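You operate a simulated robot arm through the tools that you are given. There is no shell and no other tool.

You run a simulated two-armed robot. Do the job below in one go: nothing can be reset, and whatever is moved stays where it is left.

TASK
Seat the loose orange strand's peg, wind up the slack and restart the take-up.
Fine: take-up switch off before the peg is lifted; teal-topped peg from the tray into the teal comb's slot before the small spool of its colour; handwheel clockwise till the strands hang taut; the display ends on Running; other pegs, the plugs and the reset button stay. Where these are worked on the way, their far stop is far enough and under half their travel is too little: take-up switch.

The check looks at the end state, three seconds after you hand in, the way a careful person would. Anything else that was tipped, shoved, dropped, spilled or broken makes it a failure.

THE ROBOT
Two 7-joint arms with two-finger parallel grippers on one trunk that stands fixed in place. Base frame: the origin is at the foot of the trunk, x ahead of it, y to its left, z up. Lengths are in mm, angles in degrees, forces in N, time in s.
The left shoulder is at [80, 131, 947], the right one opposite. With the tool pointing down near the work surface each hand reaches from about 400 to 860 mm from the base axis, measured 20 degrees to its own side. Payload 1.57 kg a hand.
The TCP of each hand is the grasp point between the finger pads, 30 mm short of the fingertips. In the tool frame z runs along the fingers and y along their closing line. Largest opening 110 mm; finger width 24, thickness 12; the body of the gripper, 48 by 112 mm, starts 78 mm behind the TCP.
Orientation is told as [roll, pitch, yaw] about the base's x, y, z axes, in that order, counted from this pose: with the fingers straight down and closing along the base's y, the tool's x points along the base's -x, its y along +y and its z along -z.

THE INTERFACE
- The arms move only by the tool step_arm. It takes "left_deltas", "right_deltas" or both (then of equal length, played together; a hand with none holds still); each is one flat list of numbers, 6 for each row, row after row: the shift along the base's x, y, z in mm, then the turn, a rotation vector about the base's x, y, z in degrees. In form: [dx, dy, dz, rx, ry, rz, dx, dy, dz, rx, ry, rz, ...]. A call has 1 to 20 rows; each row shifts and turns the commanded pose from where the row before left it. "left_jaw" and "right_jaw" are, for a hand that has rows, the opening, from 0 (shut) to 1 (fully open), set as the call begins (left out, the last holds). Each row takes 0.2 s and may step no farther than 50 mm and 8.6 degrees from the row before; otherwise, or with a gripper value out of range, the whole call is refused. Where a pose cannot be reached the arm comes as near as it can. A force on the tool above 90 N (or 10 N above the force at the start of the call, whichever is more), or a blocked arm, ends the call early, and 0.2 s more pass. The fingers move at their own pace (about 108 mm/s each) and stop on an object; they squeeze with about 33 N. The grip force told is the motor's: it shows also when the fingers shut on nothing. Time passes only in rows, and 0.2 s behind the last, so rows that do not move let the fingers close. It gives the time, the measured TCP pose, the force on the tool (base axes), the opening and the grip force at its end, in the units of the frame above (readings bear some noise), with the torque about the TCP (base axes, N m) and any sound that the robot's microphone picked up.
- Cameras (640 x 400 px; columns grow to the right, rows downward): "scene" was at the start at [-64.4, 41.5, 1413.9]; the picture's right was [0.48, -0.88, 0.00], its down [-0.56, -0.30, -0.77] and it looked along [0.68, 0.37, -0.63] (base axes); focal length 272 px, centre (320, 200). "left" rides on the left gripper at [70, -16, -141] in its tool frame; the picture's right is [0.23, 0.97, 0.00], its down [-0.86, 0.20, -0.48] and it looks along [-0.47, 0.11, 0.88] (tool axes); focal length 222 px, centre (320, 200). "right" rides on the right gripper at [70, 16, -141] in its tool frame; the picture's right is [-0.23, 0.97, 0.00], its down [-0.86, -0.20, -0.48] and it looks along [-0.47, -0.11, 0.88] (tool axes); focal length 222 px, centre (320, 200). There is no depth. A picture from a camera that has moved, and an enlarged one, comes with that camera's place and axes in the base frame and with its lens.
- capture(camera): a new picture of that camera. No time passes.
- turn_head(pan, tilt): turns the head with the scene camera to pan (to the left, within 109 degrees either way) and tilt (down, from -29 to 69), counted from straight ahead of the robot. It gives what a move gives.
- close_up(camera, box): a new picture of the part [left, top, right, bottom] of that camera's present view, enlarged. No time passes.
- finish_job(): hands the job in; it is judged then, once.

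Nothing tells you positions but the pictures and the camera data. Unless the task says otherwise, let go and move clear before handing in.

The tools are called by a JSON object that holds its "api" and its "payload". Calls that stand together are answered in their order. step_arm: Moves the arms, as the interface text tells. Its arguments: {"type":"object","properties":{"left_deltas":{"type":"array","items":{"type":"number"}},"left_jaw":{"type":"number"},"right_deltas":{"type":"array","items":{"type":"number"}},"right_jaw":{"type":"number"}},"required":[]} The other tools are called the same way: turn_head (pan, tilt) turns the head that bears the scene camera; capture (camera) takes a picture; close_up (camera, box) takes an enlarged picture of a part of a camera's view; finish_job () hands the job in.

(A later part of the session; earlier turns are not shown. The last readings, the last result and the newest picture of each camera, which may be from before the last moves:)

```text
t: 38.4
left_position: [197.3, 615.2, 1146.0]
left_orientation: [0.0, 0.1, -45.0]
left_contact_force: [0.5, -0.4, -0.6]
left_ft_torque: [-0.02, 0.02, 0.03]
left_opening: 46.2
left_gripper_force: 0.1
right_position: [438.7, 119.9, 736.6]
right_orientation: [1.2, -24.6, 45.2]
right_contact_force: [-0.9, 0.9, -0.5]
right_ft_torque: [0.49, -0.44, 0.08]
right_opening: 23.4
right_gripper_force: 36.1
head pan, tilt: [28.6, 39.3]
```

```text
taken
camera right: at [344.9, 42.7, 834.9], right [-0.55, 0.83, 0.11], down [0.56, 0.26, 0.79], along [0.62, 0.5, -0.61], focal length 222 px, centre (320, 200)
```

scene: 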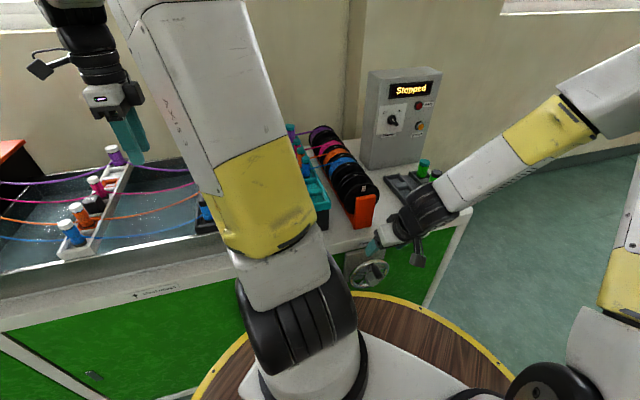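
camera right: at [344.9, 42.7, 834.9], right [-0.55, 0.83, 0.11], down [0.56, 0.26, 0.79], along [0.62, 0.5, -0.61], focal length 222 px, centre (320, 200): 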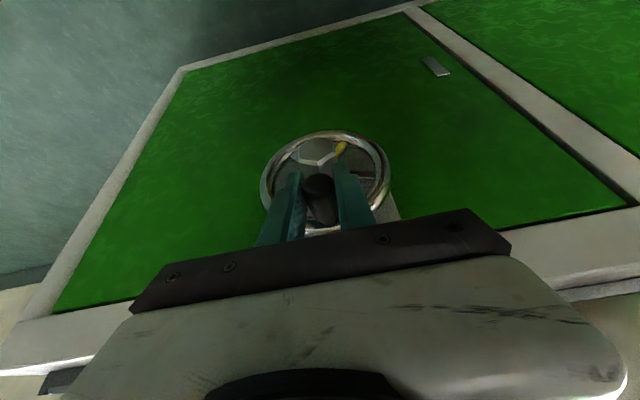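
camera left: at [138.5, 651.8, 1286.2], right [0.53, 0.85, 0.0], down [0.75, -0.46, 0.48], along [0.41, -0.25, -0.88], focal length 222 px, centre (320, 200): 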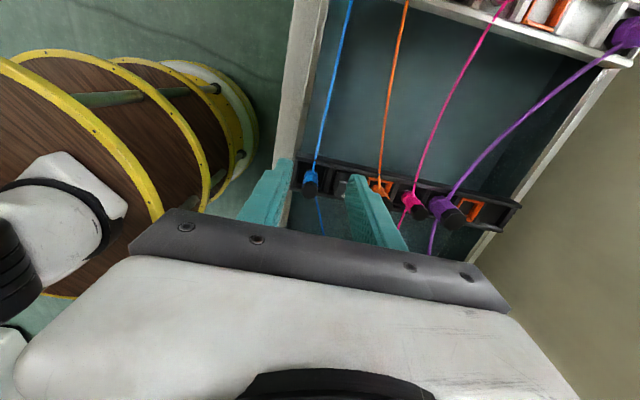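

Gripped at 23.4 mm. I'll crank clockwise as seen facing the wheel, starting with a short arc to feel it.

{"api": "step_arm", "payload": {"right_deltas": [7.06, -7.06, -0.87, 0, 0, 0, 6.85, -6.85, -2.6, 0, 0, 0, 6.42, -6.42, -4.23, 0, 0, 0, 5.81, -5.81, -5.75, 0, 0, 0]}}

{"api": "capture", "payload": {"camera": "right"}}

{"api": "capture", "payload": {"camera": "scene"}}

```text
t: 39.4
left_position: [199.0, 615.4, 1145.5]
left_orientation: [0.0, 0.0, -45.0]
left_contact_force: [-0.4, 0.0, -0.5]
left_ft_torque: [0.0, 0.0, 0.01]
left_opening: 46.2
left_gripper_force: 0.0
right_position: [464.0, 94.1, 721.8]
right_orientation: [1.4, -24.6, 45.2]
right_contact_force: [-2.1, 8.6, -0.6]
right_ft_torque: [0.26, 0.16, -0.07]
right_opening: 23.6
right_gripper_force: 35.7
head pan, tilt: [28.6, 39.3]
```

```text
taken
camera right: at [370.4, 17.1, 820.9], right [-0.55, 0.83, 0.11], down [0.56, 0.26, 0.79], along [0.62, 0.5, -0.61], focal length 222 px, centre (320, 200)
```

right: 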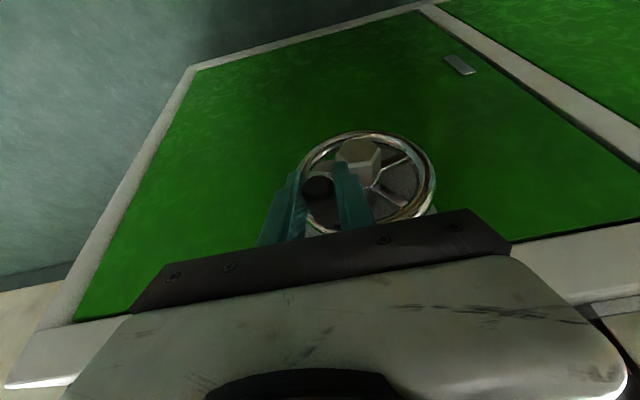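

```text
taken
```

scene: 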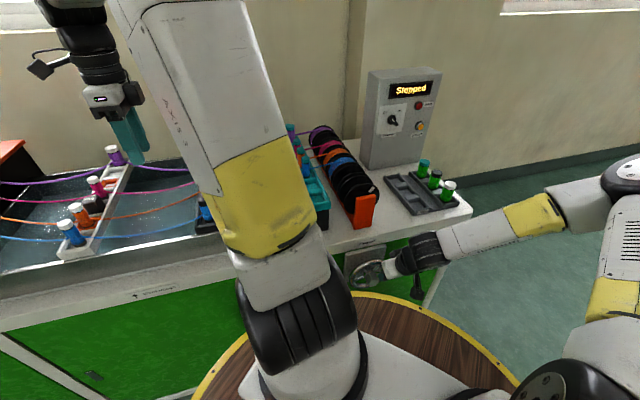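

The wheel turns with low force. I'll continue clockwise to about 130°.

{"api": "step_arm", "payload": {"right_deltas": [5.01, -5.01, -7.09, 0, 0, 0, 4.07, -4.07, -8.21, 0, 0, 0, 2.99, -2.99, -9.08, 0, 0, 0, 1.84, -1.84, -9.69, 0, 0, 0, 0.62, -0.62, -9.98, 0, 0, 0, -0.62, 0.62, -9.98, 0, 0, 0, -1.84, 1.84, -9.69, 0, 0, 0, -2.99, 2.99, -9.08, 0, 0, 0, -4.07, 4.07, -8.21, 0, 0, 0]}}

{"api": "capture", "payload": {"camera": "right"}}

{"api": "close_up", "payload": {"camera": "scene", "box": [0, 120, 220, 260]}}

{"api": "close_up", "payload": {"camera": "scene", "box": [330, 220, 460, 310]}}

```text
t: 41.4
left_position: [201.1, 613.4, 1146.2]
left_orientation: [0.0, 0.3, -45.0]
left_contact_force: [-0.4, 0.3, 0.9]
left_ft_torque: [-0.04, 0.0, -0.02]
left_opening: 46.2
left_gripper_force: 0.1
right_position: [476.2, 80.5, 638.0]
right_orientation: [0.0, -24.3, 44.6]
right_contact_force: [43.0, -36.4, -21.8]
right_ft_torque: [0.6, 0.48, 0.32]
right_opening: 23.1
right_gripper_force: 35.6
head pan, tilt: [28.6, 39.3]
```

```text
taken
camera right: at [381.5, 6.8, 737.5], right [-0.54, 0.84, 0.1], down [0.55, 0.27, 0.79], along [0.63, 0.48, -0.61], focal length 222 px, centre (320, 200)
```

right: 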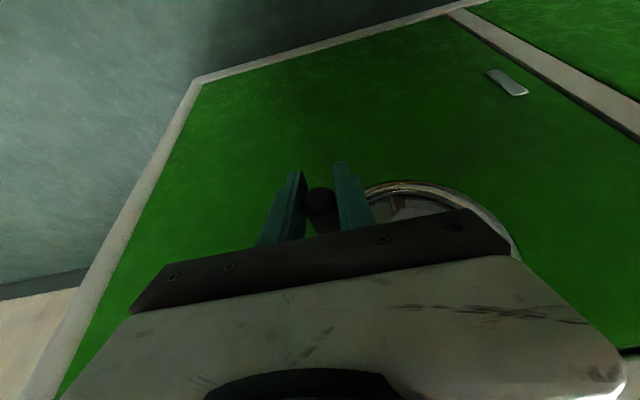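

```text
2.86 times, centred on (110, 190) of scene
camera zoom: at [-62.4, 40.3, 1414.0], right [0.48, -0.88, 0.0], down [-0.56, -0.3, -0.77], along [0.68, 0.37, -0.63], focal length 776 px, centre (920, 229)
```

zoom: 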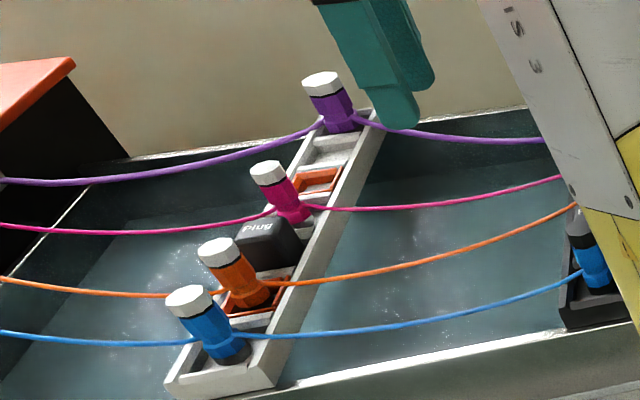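

```text
4.44 times, centred on (395, 265) of scene
camera zoom: at [-62.4, 40.3, 1414.0], right [0.48, -0.88, 0.0], down [-0.56, -0.3, -0.77], along [0.68, 0.37, -0.63], focal length 1208 px, centre (-13, -89)
```

zoom: 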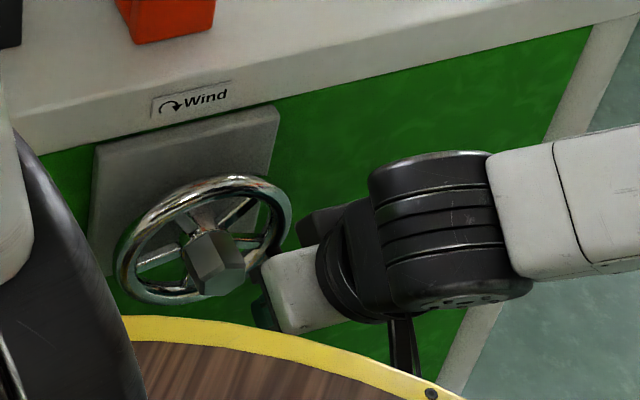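

The side force shows my circle estimate was off. Fitting the measured handle points gives a centre at e_r≈219.5, z≈668.5 and a radius of 68 mm. I'll follow that corrected circle.

{"api": "step_arm", "payload": {"right_deltas": [4.7, -4.7, -12.4, 0, 0, 0, -5.37, 5.37, -9.1, 0, 0, 0, -6.43, 6.43, -7.6, 0, 0, 0, -7.28, 7.28, -5.9, 0, 0, 0, -7.85, 7.85, -4.1, 0, 0, 0]}}

{"api": "capture", "payload": {"camera": "right"}}

{"api": "close_up", "payload": {"camera": "scene", "box": [330, 220, 460, 310]}}

```text
t: 42.6
left_position: [198.8, 615.3, 1145.2]
left_orientation: [0.0, 0.0, -45.0]
left_contact_force: [-0.6, -0.7, -0.1]
left_ft_torque: [-0.02, 0.02, -0.02]
left_opening: 46.3
left_gripper_force: 0.0
right_position: [447.0, 112.6, 604.2]
right_orientation: [1.5, -24.7, 45.4]
right_contact_force: [2.9, 2.9, 1.8]
right_ft_torque: [-0.12, 0.05, -0.15]
right_opening: 22.7
right_gripper_force: 35.4
head pan, tilt: [28.6, 39.3]
```

```text
taken
camera right: at [351.9, 35.6, 701.7], right [-0.55, 0.82, 0.12], down [0.56, 0.26, 0.79], along [0.62, 0.5, -0.6], focal length 222 px, centre (320, 200)
```

right: 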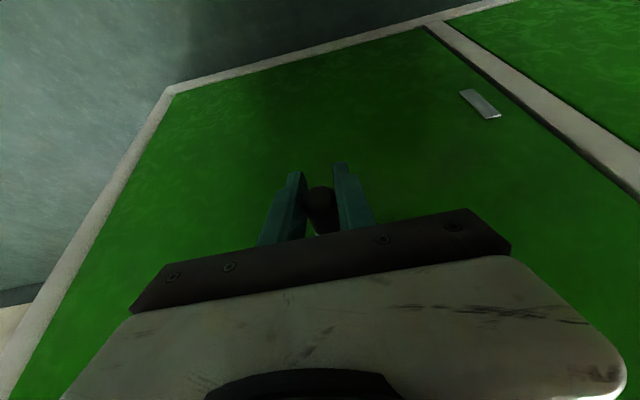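

```text
4.44 times, centred on (395, 265) of scene
camera zoom: at [-64.4, 41.7, 1413.9], right [0.48, -0.88, 0.0], down [-0.56, -0.3, -0.77], along [0.68, 0.37, -0.63], focal length 1208 px, centre (-13, -89)
```

zoom: 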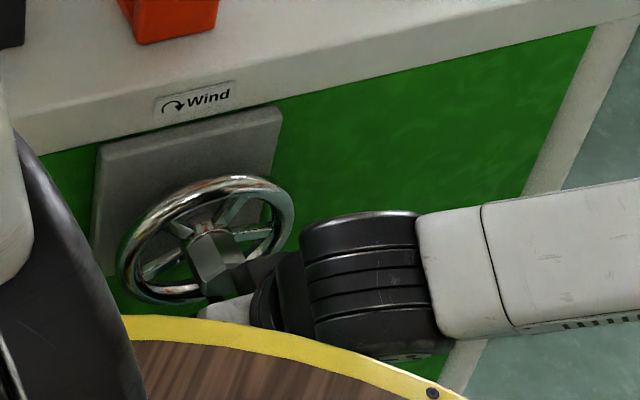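

Forces are nearly zero on the corrected circle. I'll carry on through the bottom and up the left side.

{"api": "step_arm", "payload": {"right_deltas": [-8.27, 8.27, -2.0, 0, 0, 0, -8.34, 8.34, 0, 0, 0, 0, -8.27, 8.27, 2.0, 0, 0, 0, -7.85, 7.85, 4.1, 0, 0, 0, -7.28, 7.28, 5.9, 0, 0, 0]}}

{"api": "step_arm", "payload": {"right_deltas": [-6.43, 6.43, 7.6, 0, 0, 0, -5.37, 5.37, 9.1, 0, 0, 0, -4.17, 4.17, 10.3, 0, 0, 0, -2.9, 2.9, 11.1, 0, 0, 0, -1.41, 1.41, 11.7, 0, 0, 0]}}

{"api": "capture", "payload": {"camera": "right"}}

{"api": "capture", "payload": {"camera": "scene"}}

{"api": "close_up", "payload": {"camera": "scene", "box": [0, 120, 220, 260]}}

```text
t: 43.8
left_position: [197.8, 614.5, 1145.9]
left_orientation: [0.0, 0.0, -44.9]
left_contact_force: [-0.1, 0.3, -0.3]
left_ft_torque: [0.01, 0.02, 0.0]
left_opening: 46.2
left_gripper_force: 0.1
right_position: [408.2, 150.7, 613.5]
right_orientation: [1.2, -24.6, 45.1]
right_contact_force: [7.5, -5.7, 1.6]
right_ft_torque: [0.66, -0.08, 0.03]
right_opening: 23.2
right_gripper_force: 36.1
head pan, tilt: [28.6, 39.3]
```

```text
t: 45.0
left_position: [198.8, 613.1, 1146.0]
left_orientation: [0.1, 0.2, -45.0]
left_contact_force: [-0.1, 0.5, 0.0]
left_ft_torque: [0.02, 0.03, 0.04]
left_opening: 46.3
left_gripper_force: 0.0
right_position: [396.1, 164.2, 657.4]
right_orientation: [-0.1, -24.2, 44.6]
right_contact_force: [47.5, -55.7, -24.3]
right_ft_torque: [2.35, 1.18, 0.29]
right_opening: 25.1
right_gripper_force: 36.9
head pan, tilt: [28.6, 39.3]
```

```text
taken
camera right: at [298.9, 90.0, 757.2], right [-0.53, 0.84, 0.09], down [0.56, 0.27, 0.79], along [0.64, 0.47, -0.61], focal length 222 px, centre (320, 200)
```

right: 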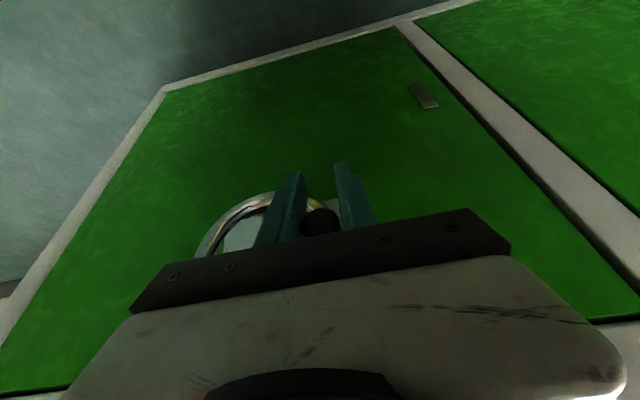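

```text
taken
```

scene: 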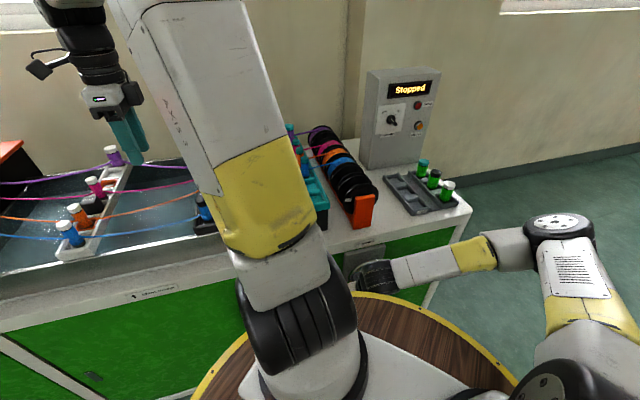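

```text
2.86 times, centred on (110, 190) of scene
camera zoom: at [-62.2, 39.7, 1414.1], right [0.48, -0.88, 0.0], down [-0.56, -0.3, -0.77], along [0.68, 0.37, -0.63], focal length 776 px, centre (920, 229)
```

zoom: 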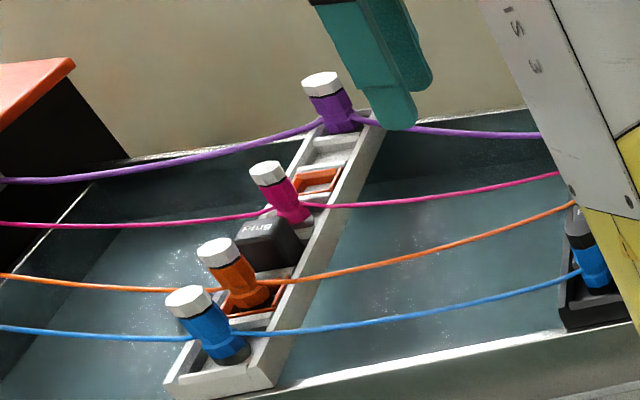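

The strands are visibly tightening, but the force has risen to about 76 N sideways at the left side of the circle. I'll look closely before pushing further.

{"api": "close_up", "payload": {"camera": "right", "box": [190, 150, 410, 260]}}

{"api": "close_up", "payload": {"camera": "scene", "box": [330, 220, 460, 310]}}

```text
2.91 times, centred on (300, 205) of right
camera zoom: at [298.9, 90.0, 757.2], right [-0.53, 0.84, 0.09], down [0.56, 0.27, 0.79], along [0.64, 0.47, -0.61], focal length 646 px, centre (378, 186)
```

zoom: 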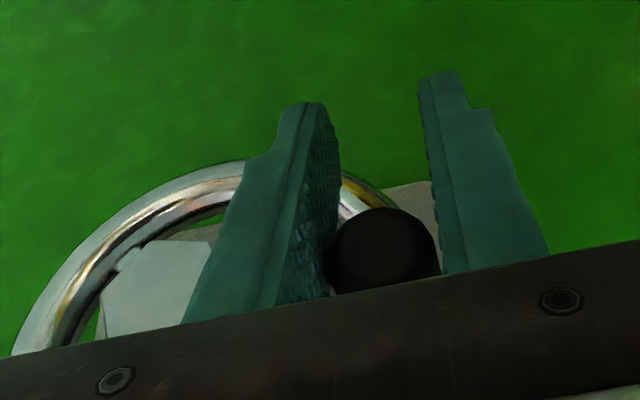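

```text
4.44 times, centred on (395, 265) of scene
camera zoom: at [-62.2, 39.7, 1414.1], right [0.48, -0.88, 0.0], down [-0.56, -0.3, -0.77], along [0.68, 0.37, -0.63], focal length 1208 px, centre (-13, -89)
```

zoom: 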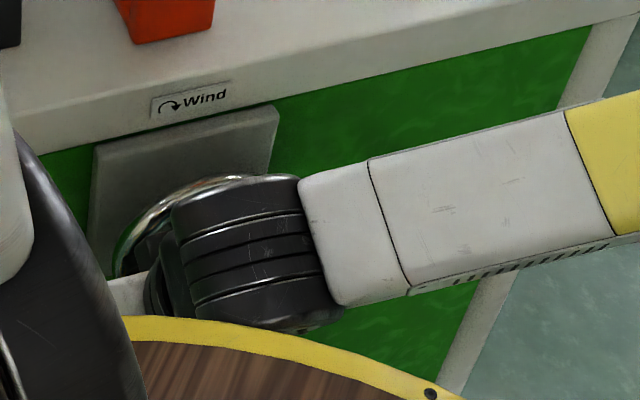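

The handle has slid about 37 mm toward the palm, so the circle needs correcting. Using where the handle tip actually was gives a centre at e_r≈221.5, z≈677 and a radius of about 62.5 mm. I'll bring the grasp point back onto the handle along that circle.

{"api": "step_arm", "payload": {"right_deltas": [3.7, -3.7, 4, 0, 0, 0, 2.8, -2.8, 9, 0, 0, 0, 1.4, -1.4, 9, 0, 0, 0, 0.7, -0.7, 9, 0, 0, 0, 0.7, -0.7, 9.8, 0, 0, 0]}}

{"api": "capture", "payload": {"camera": "right"}}

{"api": "close_up", "payload": {"camera": "scene", "box": [0, 120, 220, 260]}}

```text
t: 46.2
left_position: [199.8, 614.5, 1146.3]
left_orientation: [0.0, 0.0, -44.9]
left_contact_force: [0.1, -0.4, 0.2]
left_ft_torque: [0.01, 0.02, 0.03]
left_opening: 46.0
left_gripper_force: 0.1
right_position: [399.3, 159.8, 701.0]
right_orientation: [0.5, -24.4, 45.0]
right_contact_force: [31.9, -25.3, -25.0]
right_ft_torque: [0.25, 0.06, 0.25]
right_opening: 22.7
right_gripper_force: 35.9
head pan, tilt: [28.6, 39.3]
```

```text
taken
camera right: at [305.0, 83.2, 799.4], right [-0.55, 0.83, 0.1], down [0.56, 0.27, 0.79], along [0.63, 0.49, -0.61], focal length 222 px, centre (320, 200)
```

right: 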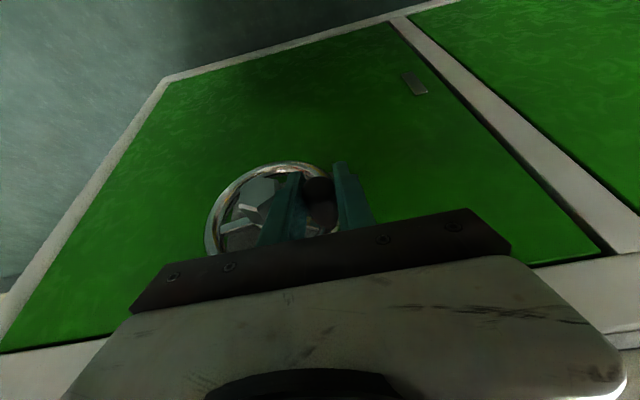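

```text
2.86 times, centred on (110, 190) of scene
camera zoom: at [-63.0, 41.0, 1414.0], right [0.48, -0.88, 0.0], down [-0.56, -0.3, -0.77], along [0.68, 0.37, -0.63], focal length 776 px, centre (920, 229)
```

zoom: 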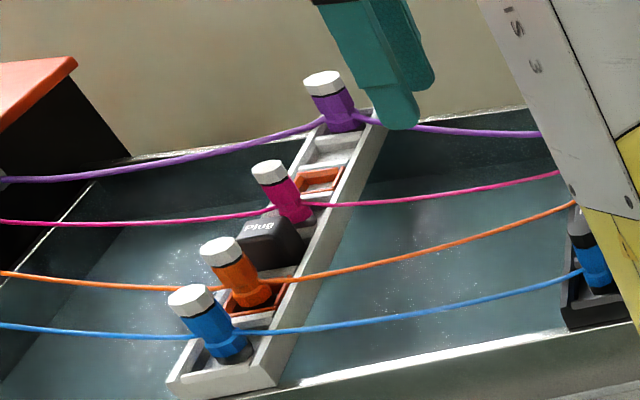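

The handle is back at the grasp point, and all the points now fit a circle centred at e_r 224.5, z 675 with radius 61.5 mm. I'll continue clockwise over the top.

{"api": "step_arm", "payload": {"right_deltas": [6.5, -6.5, 6.9, 0, 0, 0, 4.88, -4.88, 8.2, 0, 0, 0, 5.8, -5.8, 6.9, 0, 0, 0, 6.58, -6.58, 5.3, 0, 0, 0, 7.14, -7.14, 3.7, 0, 0, 0, 7.42, -7.42, 1.9, 0, 0, 0, 7.64, -7.64, 0, 0, 0, 0, 7.42, -7.42, -1.9, 0, 0, 0]}}

{"api": "capture", "payload": {"camera": "right"}}

{"api": "capture", "payload": {"camera": "scene"}}

{"api": "close_up", "payload": {"camera": "scene", "box": [0, 120, 220, 260]}}

```text
t: 48.0
left_position: [198.4, 615.1, 1144.8]
left_orientation: [0.0, 0.0, -45.0]
left_contact_force: [0.3, 0.5, -0.2]
left_ft_torque: [-0.02, -0.01, -0.01]
left_opening: 46.4
left_gripper_force: 0.1
right_position: [449.7, 108.1, 734.0]
right_orientation: [1.2, -24.6, 45.2]
right_contact_force: [-3.8, 5.2, 2.9]
right_ft_torque: [0.25, 0.29, -0.04]
right_opening: 23.2
right_gripper_force: 35.5
head pan, tilt: [28.6, 39.3]
```

```text
taken
camera right: at [355.7, 31.9, 832.1], right [-0.55, 0.83, 0.11], down [0.56, 0.26, 0.79], along [0.62, 0.5, -0.61], focal length 222 px, centre (320, 200)
```

right: 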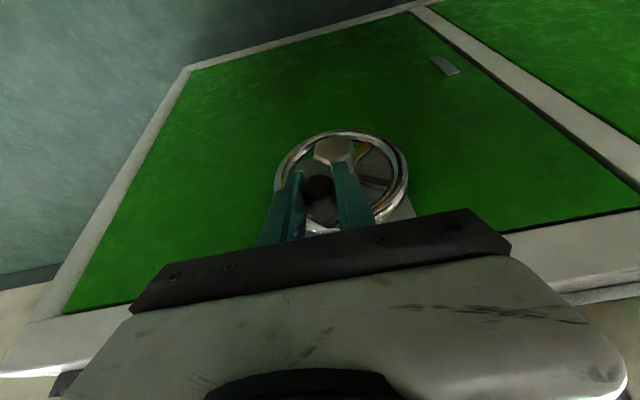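

```text
taken
```

scene: 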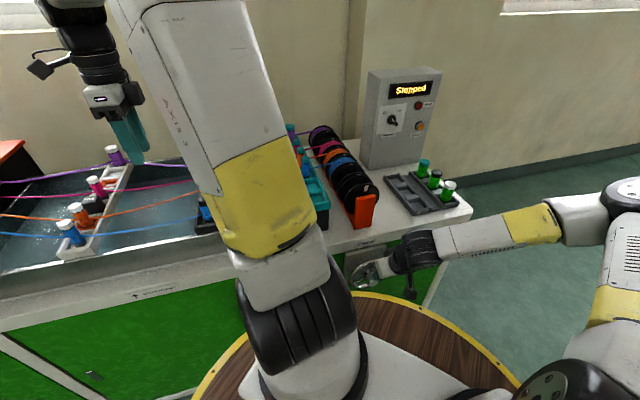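

```text
2.86 times, centred on (110, 190) of scene
camera zoom: at [-64.5, 41.7, 1413.9], right [0.48, -0.88, 0.0], down [-0.56, -0.3, -0.77], along [0.68, 0.37, -0.63], focal length 776 px, centre (920, 229)
```

zoom: 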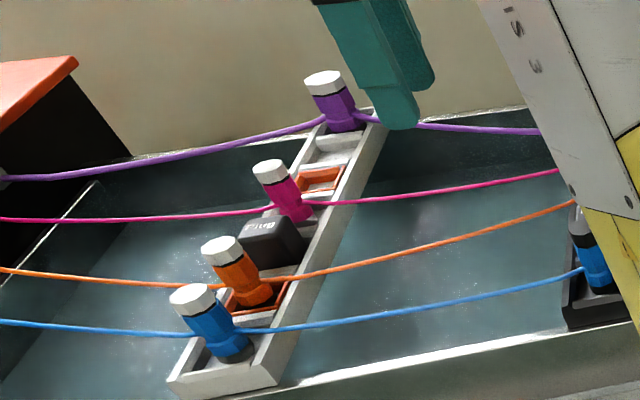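

The sag is clearly reducing. I'll keep winding down the right side.

{"api": "step_arm", "payload": {"right_deltas": [7.14, -7.14, -3.7, 0, 0, 0, 6.58, -6.58, -5.3, 0, 0, 0, 5.8, -5.8, -6.9, 0, 0, 0, 4.88, -4.88, -8.2, 0, 0, 0, 3.75, -3.75, -9.3, 0, 0, 0, 2.62, -2.62, -10.1, 0, 0, 0, 1.34, -1.34, -10.5, 0, 0, 0, 0, 0, -10.8, 0, 0, 0, -1.34, 1.34, -10.5, 0, 0, 0]}}

{"api": "capture", "payload": {"camera": "right"}}

{"api": "close_up", "payload": {"camera": "scene", "box": [0, 120, 220, 260]}}

```text
t: 50.0
left_position: [198.6, 614.8, 1145.2]
left_orientation: [0.0, 0.0, -45.0]
left_contact_force: [-0.2, -0.4, -0.2]
left_ft_torque: [0.0, 0.02, 0.02]
left_opening: 46.2
left_gripper_force: 0.0
right_position: [480.4, 79.3, 659.7]
right_orientation: [1.1, -24.6, 45.0]
right_contact_force: [-0.5, 1.7, 5.3]
right_ft_torque: [0.03, 0.28, -0.05]
right_opening: 23.1
right_gripper_force: 35.2
head pan, tilt: [28.6, 39.3]
```

```text
taken
camera right: at [386.5, 1.0, 757.0], right [-0.55, 0.83, 0.11], down [0.56, 0.26, 0.79], along [0.62, 0.5, -0.61], focal length 222 px, centre (320, 200)
```

right: 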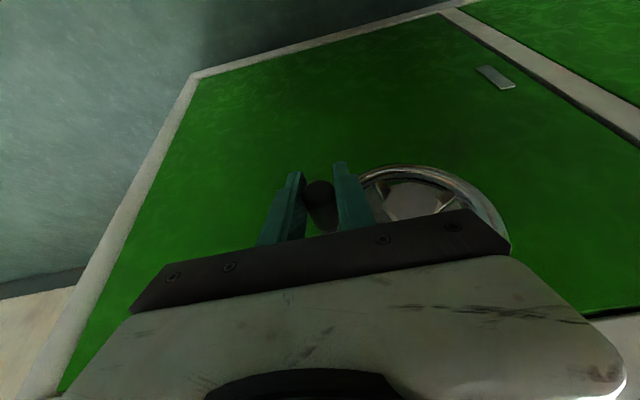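

```text
2.86 times, centred on (110, 190) of scene
camera zoom: at [-64.5, 41.5, 1413.9], right [0.48, -0.88, 0.0], down [-0.56, -0.3, -0.77], along [0.68, 0.37, -0.63], focal length 776 px, centre (920, 229)
```

zoom: 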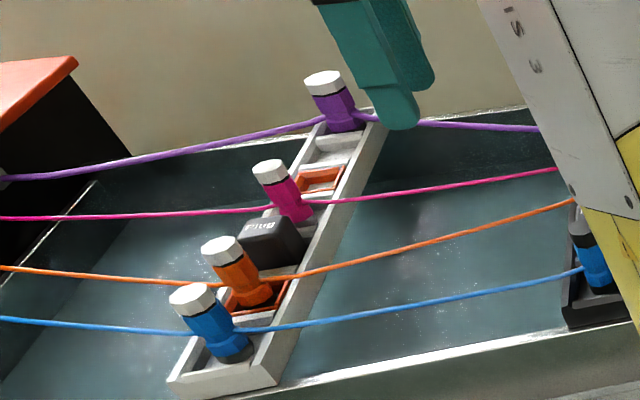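

The forces are small and the strands are straightening. I'll continue through the bottom.

{"api": "step_arm", "payload": {"right_deltas": [-2.62, 2.62, -10.1, 0, 0, 0, -3.75, 3.75, -9.3, 0, 0, 0, -4.88, 4.88, -8.2, 0, 0, 0, -5.8, 5.8, -6.9, 0, 0, 0, -6.58, 6.58, -5.3, 0, 0, 0, -7.14, 7.14, -3.7, 0, 0, 0, -7.42, 7.42, -1.9, 0, 0, 0, -7.64, 7.64, 0, 0, 0, 0]}}

{"api": "capture", "payload": {"camera": "right"}}

{"api": "close_up", "payload": {"camera": "scene", "box": [0, 120, 220, 260]}}

```text
t: 51.8
left_position: [197.9, 614.4, 1145.5]
left_orientation: [-0.1, 0.0, -45.0]
left_contact_force: [-0.1, 0.3, -0.6]
left_ft_torque: [0.01, -0.01, 0.0]
left_opening: 46.1
left_gripper_force: 0.1
right_position: [433.1, 126.1, 614.8]
right_orientation: [1.5, -24.7, 45.2]
right_contact_force: [-5.0, -8.7, 2.9]
right_ft_torque: [-0.05, 0.27, 0.0]
right_opening: 23.1
right_gripper_force: 35.9
head pan, tilt: [28.6, 39.3]
```

```text
taken
camera right: at [339.0, 48.4, 712.3], right [-0.55, 0.82, 0.12], down [0.56, 0.26, 0.79], along [0.62, 0.5, -0.61], focal length 222 px, centre (320, 200)
```

right: 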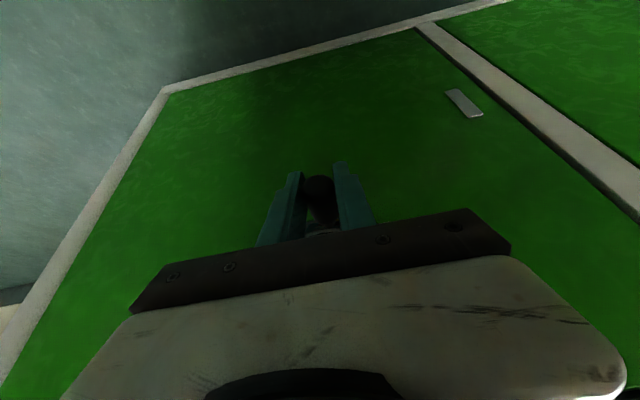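

```text
2.86 times, centred on (110, 190) of scene
camera zoom: at [-64.7, 41.3, 1413.9], right [0.48, -0.88, 0.0], down [-0.56, -0.3, -0.77], along [0.68, 0.37, -0.63], focal length 776 px, centre (920, 229)
```

zoom: 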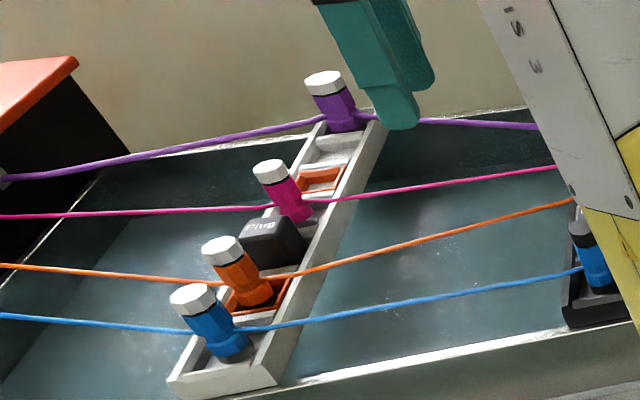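

Nearly straight now. I'll continue up the left side in a smaller batch.

{"api": "step_arm", "payload": {"right_deltas": [-7.42, 7.42, 1.9, 0, 0, 0, -7.14, 7.14, 3.7, 0, 0, 0, -6.58, 6.58, 5.3, 0, 0, 0, -5.8, 5.8, 6.9, 0, 0, 0, -4.88, 4.88, 8.2, 0, 0, 0, -3.75, 3.75, 9.3, 0, 0, 0]}}

{"api": "capture", "payload": {"camera": "right"}}

{"api": "close_up", "payload": {"camera": "scene", "box": [0, 120, 220, 260]}}

```text
t: 53.2
left_position: [198.8, 614.7, 1145.9]
left_orientation: [0.0, 0.0, -44.9]
left_contact_force: [-0.1, -0.4, -0.4]
left_ft_torque: [0.0, 0.0, 0.02]
left_opening: 46.2
left_gripper_force: 0.0
right_position: [398.6, 159.6, 648.8]
right_orientation: [1.2, -24.6, 45.0]
right_contact_force: [10.2, -1.5, -4.6]
right_ft_torque: [0.1, 0.38, 0.11]
right_opening: 23.0
right_gripper_force: 35.7
head pan, tilt: [28.6, 39.3]
```

```text
taken
camera right: at [305.2, 82.9, 747.0], right [-0.55, 0.83, 0.11], down [0.56, 0.26, 0.79], along [0.62, 0.5, -0.61], focal length 222 px, centre (320, 200)
```

right: 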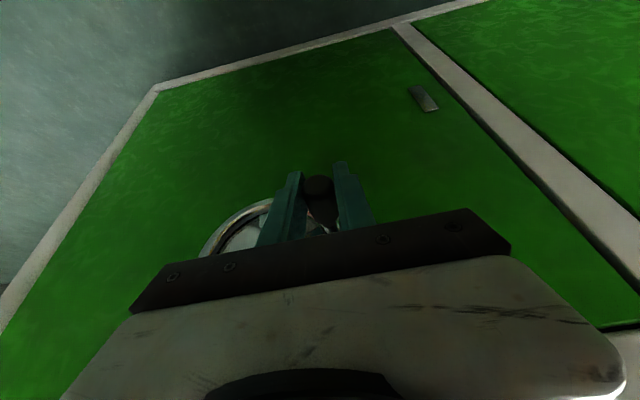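

```text
2.86 times, centred on (110, 190) of scene
camera zoom: at [-64.0, 41.5, 1413.9], right [0.48, -0.88, 0.0], down [-0.56, -0.3, -0.77], along [0.68, 0.37, -0.63], focal length 776 px, centre (920, 229)
```

zoom: 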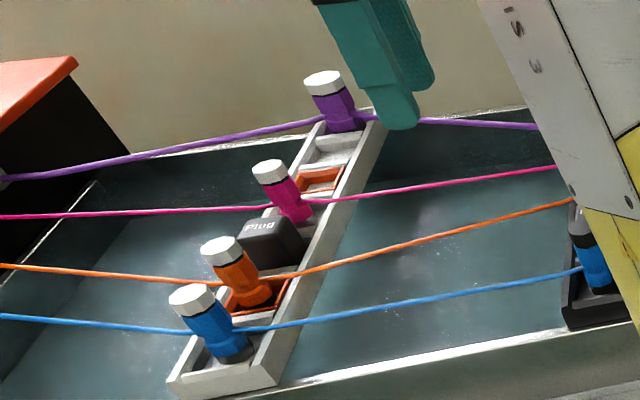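

This view barely changed from the last one, which suggests the slack is gone. I'll zoom in to check how straight the strands are.

{"api": "close_up", "payload": {"camera": "scene", "box": [80, 160, 220, 250]}}

{"api": "close_up", "payload": {"camera": "scene", "box": [0, 140, 120, 250]}}

{"api": "capture", "payload": {"camera": "left"}}

```text
4.44 times, centred on (150, 205) of scene
camera zoom: at [-64.0, 41.5, 1413.9], right [0.48, -0.88, 0.0], down [-0.56, -0.3, -0.77], along [0.68, 0.37, -0.63], focal length 1208 px, centre (1076, 178)
```

zoom: 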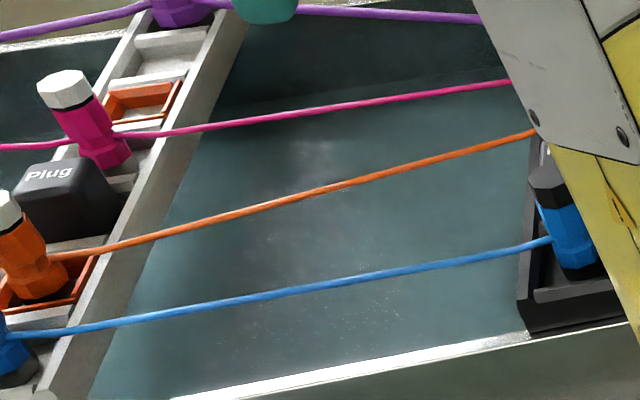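

```text
3.64 times, centred on (60, 195) of scene
camera zoom: at [-64.0, 41.5, 1413.9], right [0.48, -0.88, 0.0], down [-0.56, -0.3, -0.77], along [0.68, 0.37, -0.63], focal length 988 px, centre (1266, 218)
```

zoom: 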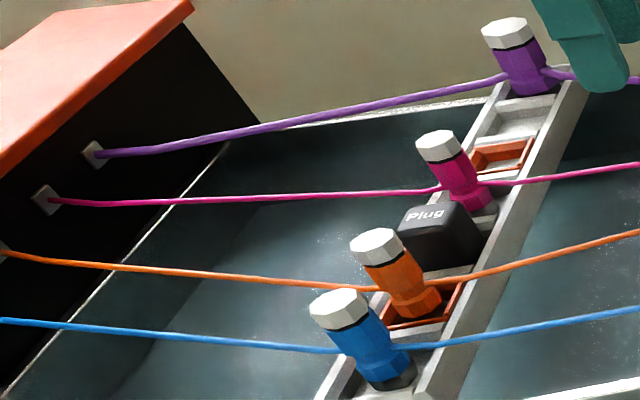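

```text
taken
camera left: at [138.7, 652.0, 1286.2], right [0.53, 0.85, 0.0], down [0.75, -0.46, 0.48], along [0.41, -0.25, -0.88], focal length 222 px, centre (320, 200)
```

left: 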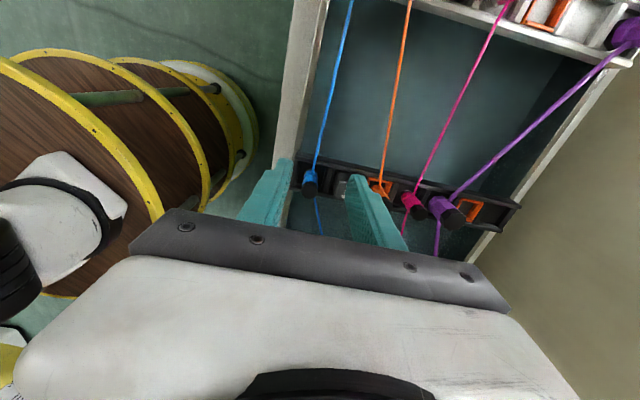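

There is still a hint of sag, roughly 2–5 px. I'll wind on in stages and see whether it changes or resistance appears.

{"api": "step_arm", "payload": {"right_deltas": [-2.62, 2.62, 10.1, 0, 0, 0, -1.34, 1.34, 10.5, 0, 0, 0, 0, 0, 10.8, 0, 0, 0, 1.34, -1.34, 10.5, 0, 0, 0, 2.62, -2.62, 10.1, 0, 0, 0, 3.75, -3.75, 9.3, 0, 0, 0]}}

{"api": "capture", "payload": {"camera": "right"}}

{"api": "close_up", "payload": {"camera": "scene", "box": [80, 160, 220, 250]}}

{"api": "close_up", "payload": {"camera": "scene", "box": [0, 140, 120, 250]}}

```text
t: 54.6
left_position: [197.6, 615.3, 1145.5]
left_orientation: [0.0, 0.0, -44.9]
left_contact_force: [0.5, -0.2, 0.2]
left_ft_torque: [-0.01, 0.04, -0.01]
left_opening: 46.2
left_gripper_force: 0.1
right_position: [399.7, 157.6, 710.3]
right_orientation: [1.6, -24.6, 45.2]
right_contact_force: [-3.5, 13.5, -1.7]
right_ft_torque: [0.0, 0.46, -0.09]
right_opening: 23.0
right_gripper_force: 35.4
head pan, tilt: [28.6, 39.3]
```

```text
taken
camera right: at [306.9, 79.7, 808.9], right [-0.55, 0.82, 0.12], down [0.56, 0.26, 0.79], along [0.62, 0.5, -0.61], focal length 222 px, centre (320, 200)
```

right: 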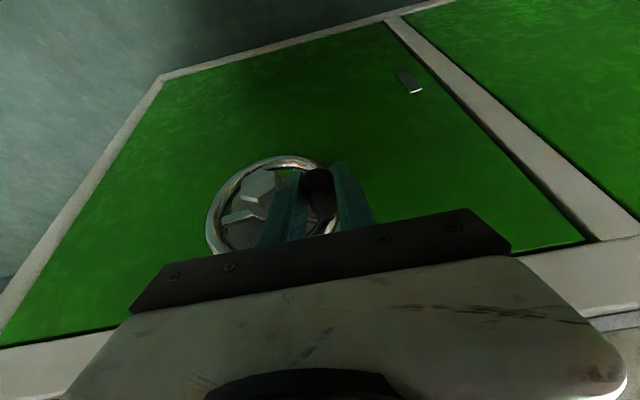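

```text
4.44 times, centred on (150, 205) of scene
camera zoom: at [-64.6, 42.0, 1413.9], right [0.48, -0.88, 0.0], down [-0.56, -0.3, -0.77], along [0.68, 0.37, -0.63], focal length 1208 px, centre (1076, 178)
```

zoom: 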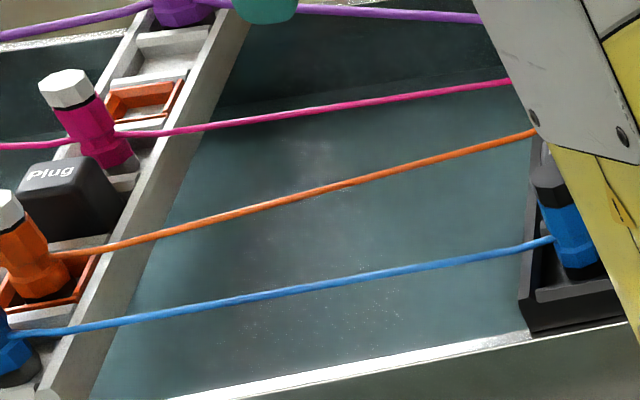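

```text
3.64 times, centred on (60, 195) of scene
camera zoom: at [-64.6, 42.0, 1413.9], right [0.48, -0.88, 0.0], down [-0.56, -0.3, -0.77], along [0.68, 0.37, -0.63], focal length 988 px, centre (1266, 218)
```

zoom: 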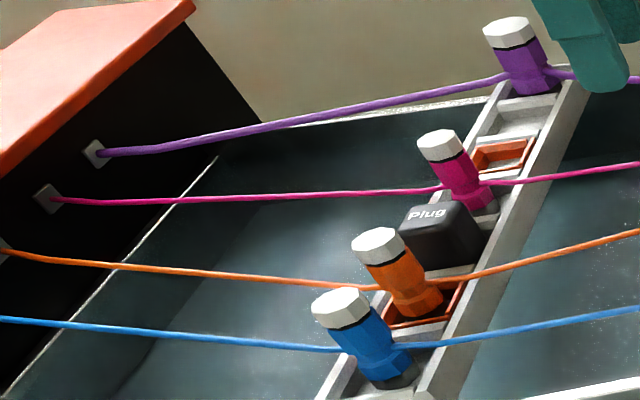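

The strands look the same as before that arc, so they're taut. I'll bring the handle to the top, still clockwise, where I can let go cleanly, and confirm.

{"api": "step_arm", "payload": {"right_deltas": [4.88, -4.88, 8.2, 0, 0, 0, 5.8, -5.8, 6.9, 0, 0, 0, 6.58, -6.58, 5.3, 0, 0, 0, 7.14, -7.14, 3.7, 0, 0, 0, 7.42, -7.42, 1.9, 0, 0, 0, 7.64, -7.64, 0, 0, 0, 0]}}

{"api": "close_up", "payload": {"camera": "scene", "box": [80, 160, 220, 250]}}

{"api": "close_up", "payload": {"camera": "scene", "box": [340, 60, 480, 150]}}

{"api": "capture", "payload": {"camera": "right"}}

```text
t: 56.0
left_position: [197.9, 616.1, 1145.2]
left_orientation: [0.0, 0.1, -45.0]
left_contact_force: [1.3, -0.4, 0.0]
left_ft_torque: [-0.02, 0.02, -0.03]
left_opening: 46.3
left_gripper_force: 0.0
right_position: [437.6, 120.0, 736.0]
right_orientation: [1.7, -24.6, 45.3]
right_contact_force: [-14.9, 35.2, -13.8]
right_ft_torque: [-0.01, -0.1, -0.21]
right_opening: 23.4
right_gripper_force: 35.7
head pan, tilt: [28.6, 39.3]
```

```text
4.44 times, centred on (150, 205) of scene
camera zoom: at [-64.7, 43.0, 1413.9], right [0.48, -0.88, 0.0], down [-0.56, -0.3, -0.77], along [0.68, 0.37, -0.63], focal length 1208 px, centre (1076, 178)
```

zoom: 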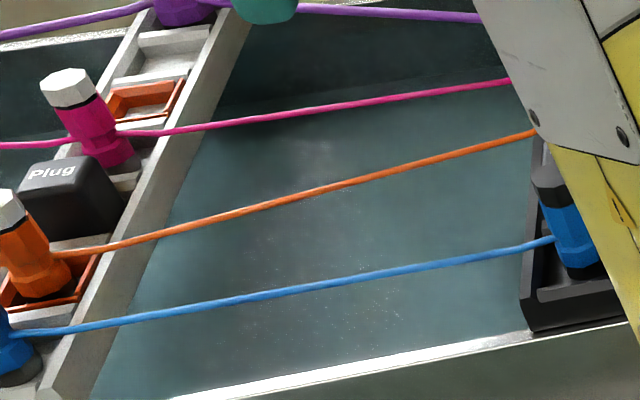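

```text
4.44 times, centred on (410, 105) of scene
camera zoom: at [-64.7, 43.0, 1413.9], right [0.48, -0.88, 0.0], down [-0.56, -0.3, -0.77], along [0.68, 0.37, -0.63], focal length 1208 px, centre (-80, 622)
```

zoom: 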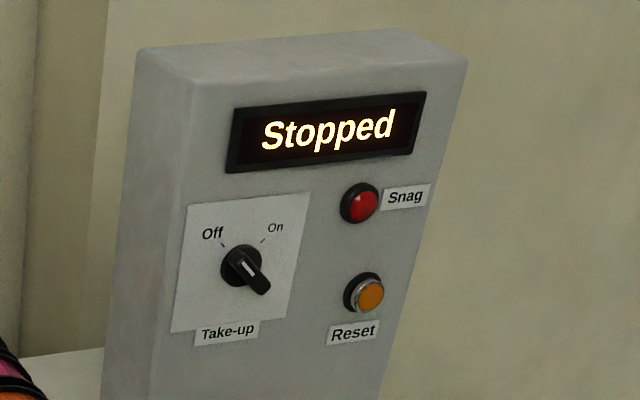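

```text
taken
camera right: at [345.3, 41.6, 834.9], right [-0.56, 0.82, 0.12], down [0.56, 0.26, 0.78], along [0.61, 0.5, -0.61], focal length 222 px, centre (320, 200)
```

right: 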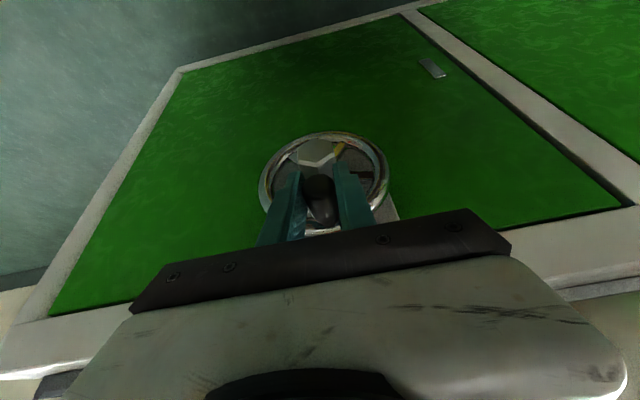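

The handle is back at 12 o'clock after two full turns and now meets a firm stop, with the strands taut. I'll relax the push, open the jaws and rise clear.

{"api": "step_arm", "payload": {"right_deltas": [-3.5, 3.5, 0, 0, 0, 0, 0, 0, 0, 0, 0, 0]}}

{"api": "step_arm", "payload": {"right_deltas": [0, 0, 0, 0, 0, 0, 0, 0, 0, 0, 0, 0, 0, 0, 20, 0, 0, 0, 0, 0, 35, 0, 0, 0, 0, 0, 40, 0, 0, 0, 0, 0, 40, 0, 0, 0], "right_jaw": 0.6}}

{"api": "capture", "payload": {"camera": "right"}}

{"api": "capture", "payload": {"camera": "scene"}}

{"api": "close_up", "payload": {"camera": "scene", "box": [80, 160, 220, 250]}}

```text
t: 56.6
left_position: [198.7, 614.5, 1145.3]
left_orientation: [-0.1, 0.0, -45.0]
left_contact_force: [-0.3, 0.0, 0.7]
left_ft_torque: [-0.06, 0.02, 0.03]
left_opening: 46.1
left_gripper_force: 0.0
right_position: [437.3, 120.0, 736.8]
right_orientation: [1.1, -24.6, 45.2]
right_contact_force: [-12.2, 19.1, 3.3]
right_ft_torque: [-0.47, 0.6, -0.08]
right_opening: 23.2
right_gripper_force: 35.8
head pan, tilt: [28.6, 39.3]
```

```text
t: 58.0
left_position: [197.5, 614.9, 1146.5]
left_orientation: [0.0, 0.0, -45.0]
left_contact_force: [1.0, 0.0, -0.7]
left_ft_torque: [0.0, 0.02, 0.0]
left_opening: 46.5
left_gripper_force: 0.0
right_position: [439.0, 119.2, 870.8]
right_orientation: [1.1, -24.5, 45.1]
right_contact_force: [0.7, 0.0, -0.4]
right_ft_torque: [0.02, -0.02, -0.01]
right_opening: 66.1
right_gripper_force: 0.2
head pan, tilt: [28.6, 39.3]
```

```text
taken
camera right: at [345.0, 42.2, 969.7], right [-0.55, 0.83, 0.11], down [0.56, 0.26, 0.79], along [0.62, 0.5, -0.61], focal length 222 px, centre (320, 200)
```

right: 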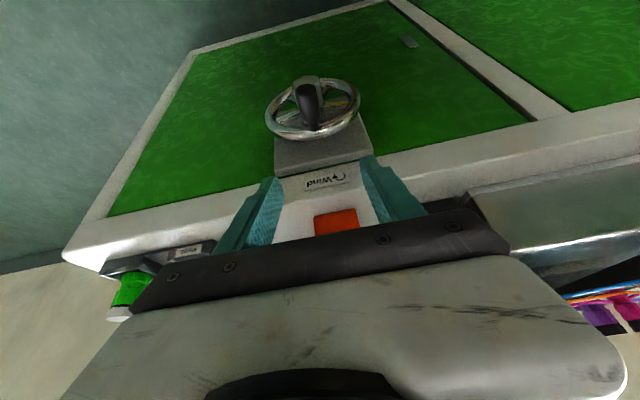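

```text
taken
```

scene: 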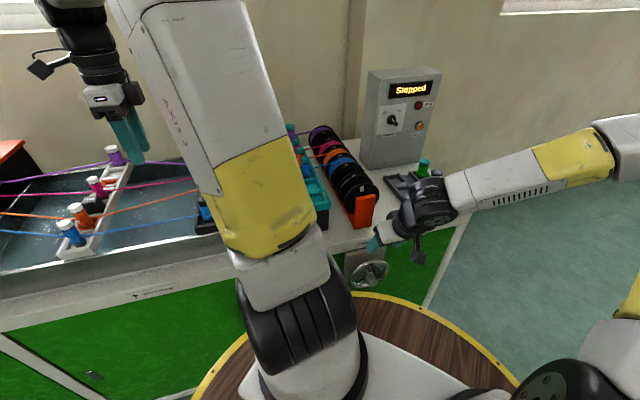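

```text
4.44 times, centred on (150, 205) of scene
camera zoom: at [-64.1, 41.5, 1413.9], right [0.48, -0.88, 0.0], down [-0.56, -0.3, -0.77], along [0.68, 0.37, -0.63], focal length 1208 px, centre (1076, 178)
```

zoom: 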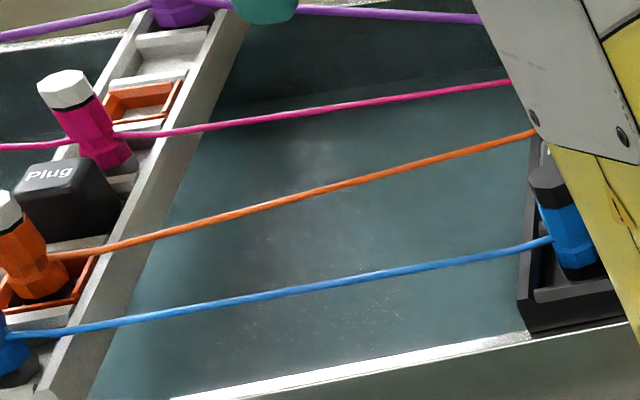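

The wheel held and the strands stayed taut. Next I'll lift the right hand, retrace to the clear spot on the right and restore the earlier switch-gripping orientation.

{"api": "step_arm", "payload": {"right_deltas": [15.3, -19.8, 37, 0, 0, 0, 15.3, -19.8, 37, 0, 0, 0, 15.3, -19.8, 37, 0, 0, 0, 15.3, -19.8, 37, 0, 0, 0], "right_jaw": 0.5}}

{"api": "step_arm", "payload": {"right_deltas": [9.9, -12.6, 2.7, 5.14, -5.14, 0, 9.9, -12.6, 2.7, 5.14, -5.14, 0, 9.9, -12.6, 2.7, 5.14, -5.14, 0, 9.9, -12.6, 2.7, 5.14, -5.14, 0, 9.9, -12.6, 2.7, 5.14, -5.14, 0, 9.9, -12.6, 2.7, 5.14, -5.14, 0, 9.9, -12.6, 2.7, 5.14, -5.14, 0, 9.9, -12.6, 2.7, 5.14, -5.14, 0, 9.9, -12.6, 2.7, 5.14, -5.14, 0, 9.9, -12.6, 2.7, -5.54, -5.54, 0, 9.9, -12.6, 2.7, -5.54, -5.54, 0, 9.9, -12.6, 2.7, -5.54, -5.54, 0, 9.9, -12.6, 2.7, -5.54, -5.54, 0, 9.9, -12.6, 2.7, -5.54, -5.54, 0, 9.9, -12.6, 2.7, -5.54, -5.54, 0]}}

{"api": "capture", "payload": {"camera": "right"}}

{"api": "capture", "payload": {"camera": "scene"}}

```text
t: 59.0
left_position: [198.7, 615.9, 1145.3]
left_orientation: [0.0, 0.1, -45.0]
left_contact_force: [0.2, 0.3, -0.2]
left_ft_torque: [0.01, 0.02, -0.01]
left_opening: 46.1
left_gripper_force: 0.2
right_position: [500.8, 41.4, 1019.5]
right_orientation: [1.2, -24.7, 45.2]
right_contact_force: [0.6, -0.3, 0.2]
right_ft_torque: [0.03, 0.03, 0.01]
right_opening: 55.2
right_gripper_force: 0.1
head pan, tilt: [28.6, 39.3]
```

```text
t: 62.2
left_position: [198.6, 613.9, 1146.2]
left_orientation: [0.0, 0.0, -45.0]
left_contact_force: [0.7, -0.2, -0.2]
left_ft_torque: [0.0, 0.02, 0.02]
left_opening: 46.0
left_gripper_force: 0.0
right_position: [648.5, -148.5, 1058.9]
right_orientation: [-88.9, -42.7, 135.1]
right_contact_force: [0.1, 0.2, 0.1]
right_ft_torque: [0.02, -0.02, 0.0]
right_opening: 55.3
right_gripper_force: 0.1
head pan, tilt: [28.6, 39.3]
```

```text
taken
camera right: at [579.5, -277.7, 1001.1], right [-0.6, 0.57, -0.56], down [-0.68, 0.01, 0.73], along [0.42, 0.82, 0.38], focal length 222 px, centre (320, 200)
```

right: 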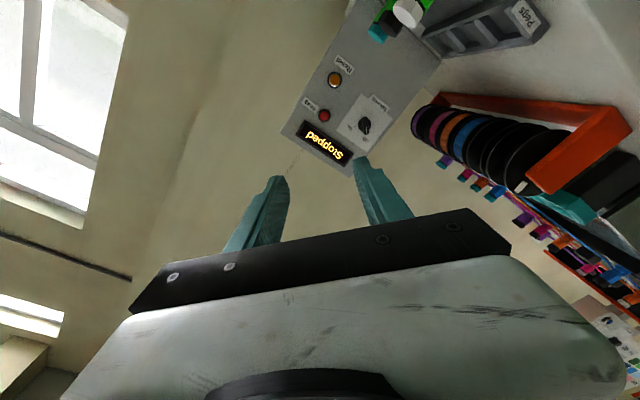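

```text
taken
```

scene: 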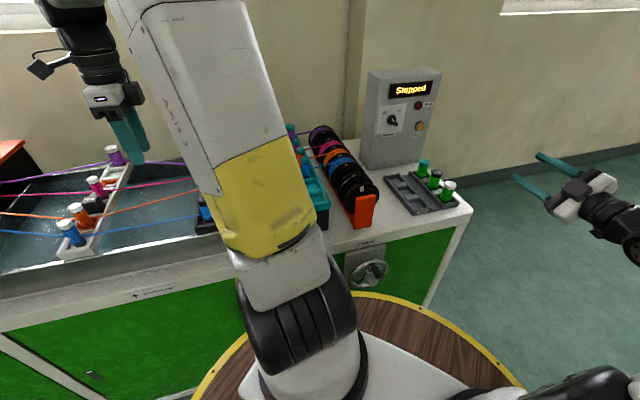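

I'm back at the clear spot with the switch orientation. Now I'll return to the pre-grasp point in front of the switch.

{"api": "step_arm", "payload": {"right_deltas": [15, 37, -6, 0, 0, 0, 15, 37, -6, 0, 0, 0, 15, 37, -6, 0, 0, 0, 15, 37, -6, 0, 0, 0, 15, 37, -6, 0, 0, 0, 15, 37, -6, 0, 0, 0, 15, 37, -6, 0, 0, 0, 15, 35, -5, 0, 0, 0]}}

{"api": "capture", "payload": {"camera": "right"}}

{"api": "close_up", "payload": {"camera": "right", "box": [240, 80, 400, 200]}}

```text
t: 64.0
left_position: [199.7, 613.5, 1146.5]
left_orientation: [0.0, 0.0, -45.0]
left_contact_force: [-1.0, -1.4, 0.1]
left_ft_torque: [0.04, 0.0, -0.01]
left_opening: 46.0
left_gripper_force: 0.0
right_position: [769.0, 145.5, 1013.0]
right_orientation: [-88.8, -42.8, 135.0]
right_contact_force: [-0.5, -0.3, 0.6]
right_ft_torque: [0.03, -0.01, 0.04]
right_opening: 55.2
right_gripper_force: 0.0
head pan, tilt: [28.6, 39.3]
```

```text
taken
camera right: at [699.9, 16.1, 953.7], right [-0.6, 0.57, -0.56], down [-0.68, 0.01, 0.73], along [0.42, 0.82, 0.38], focal length 222 px, centre (320, 200)
```

right: 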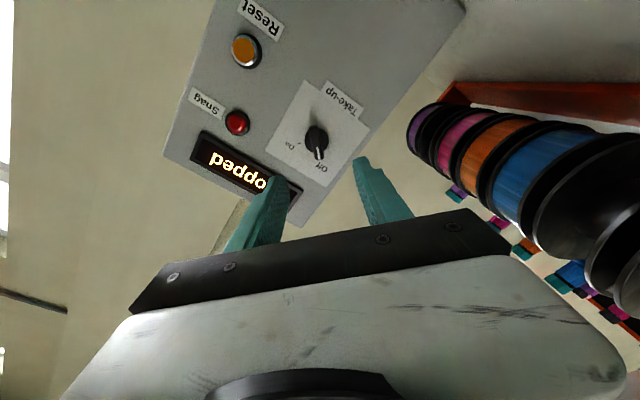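

```text
3.33 times, centred on (320, 140) of right
camera zoom: at [699.9, 16.1, 953.7], right [-0.6, 0.57, -0.56], down [-0.68, 0.01, 0.73], along [0.42, 0.82, 0.38], focal length 740 px, centre (320, 400)
```

zoom: 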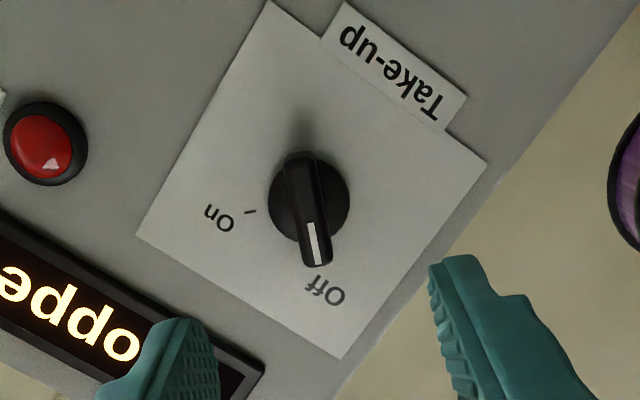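

The bar centre works out at about e_r 442, z 1011, consistent with the last grip. I'll move in and close on the bar.

{"api": "step_arm", "payload": {"right_deltas": [22.1, 21.9, -0.25, 0, 0, 0, 22.1, 21.9, -0.25, 0, 0, 0, 22.1, 21.9, -0.25, 0, 0, 0, 22.1, 21.8, -0.25, 0, 0, 0]}}

{"api": "capture", "payload": {"camera": "right"}}

```text
t: 65.0
left_position: [198.6, 615.1, 1147.3]
left_orientation: [0.0, 0.0, -45.0]
left_contact_force: [-0.1, 0.1, 0.2]
left_ft_torque: [0.04, 0.0, 0.03]
left_opening: 46.2
left_gripper_force: 0.1
right_position: [856.0, 234.6, 1011.0]
right_orientation: [-88.7, -42.9, 135.1]
right_contact_force: [-0.3, -1.3, -0.2]
right_ft_torque: [0.0, -0.01, 0.03]
right_opening: 55.0
right_gripper_force: 0.0
head pan, tilt: [28.6, 39.3]
```

```text
taken
camera right: at [788.0, 104.1, 952.9], right [-0.6, 0.57, -0.56], down [-0.68, 0.01, 0.74], along [0.42, 0.82, 0.38], focal length 222 px, centre (320, 200)
```

right: 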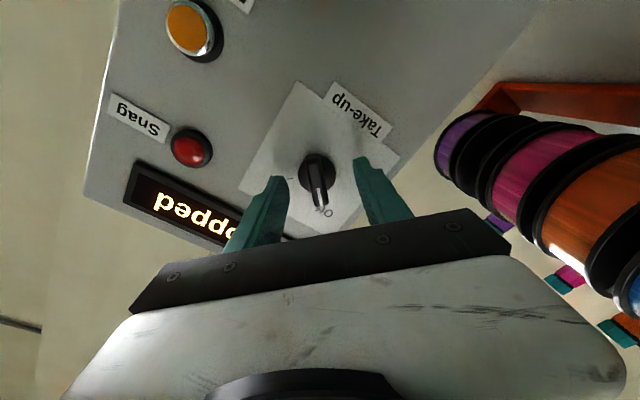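

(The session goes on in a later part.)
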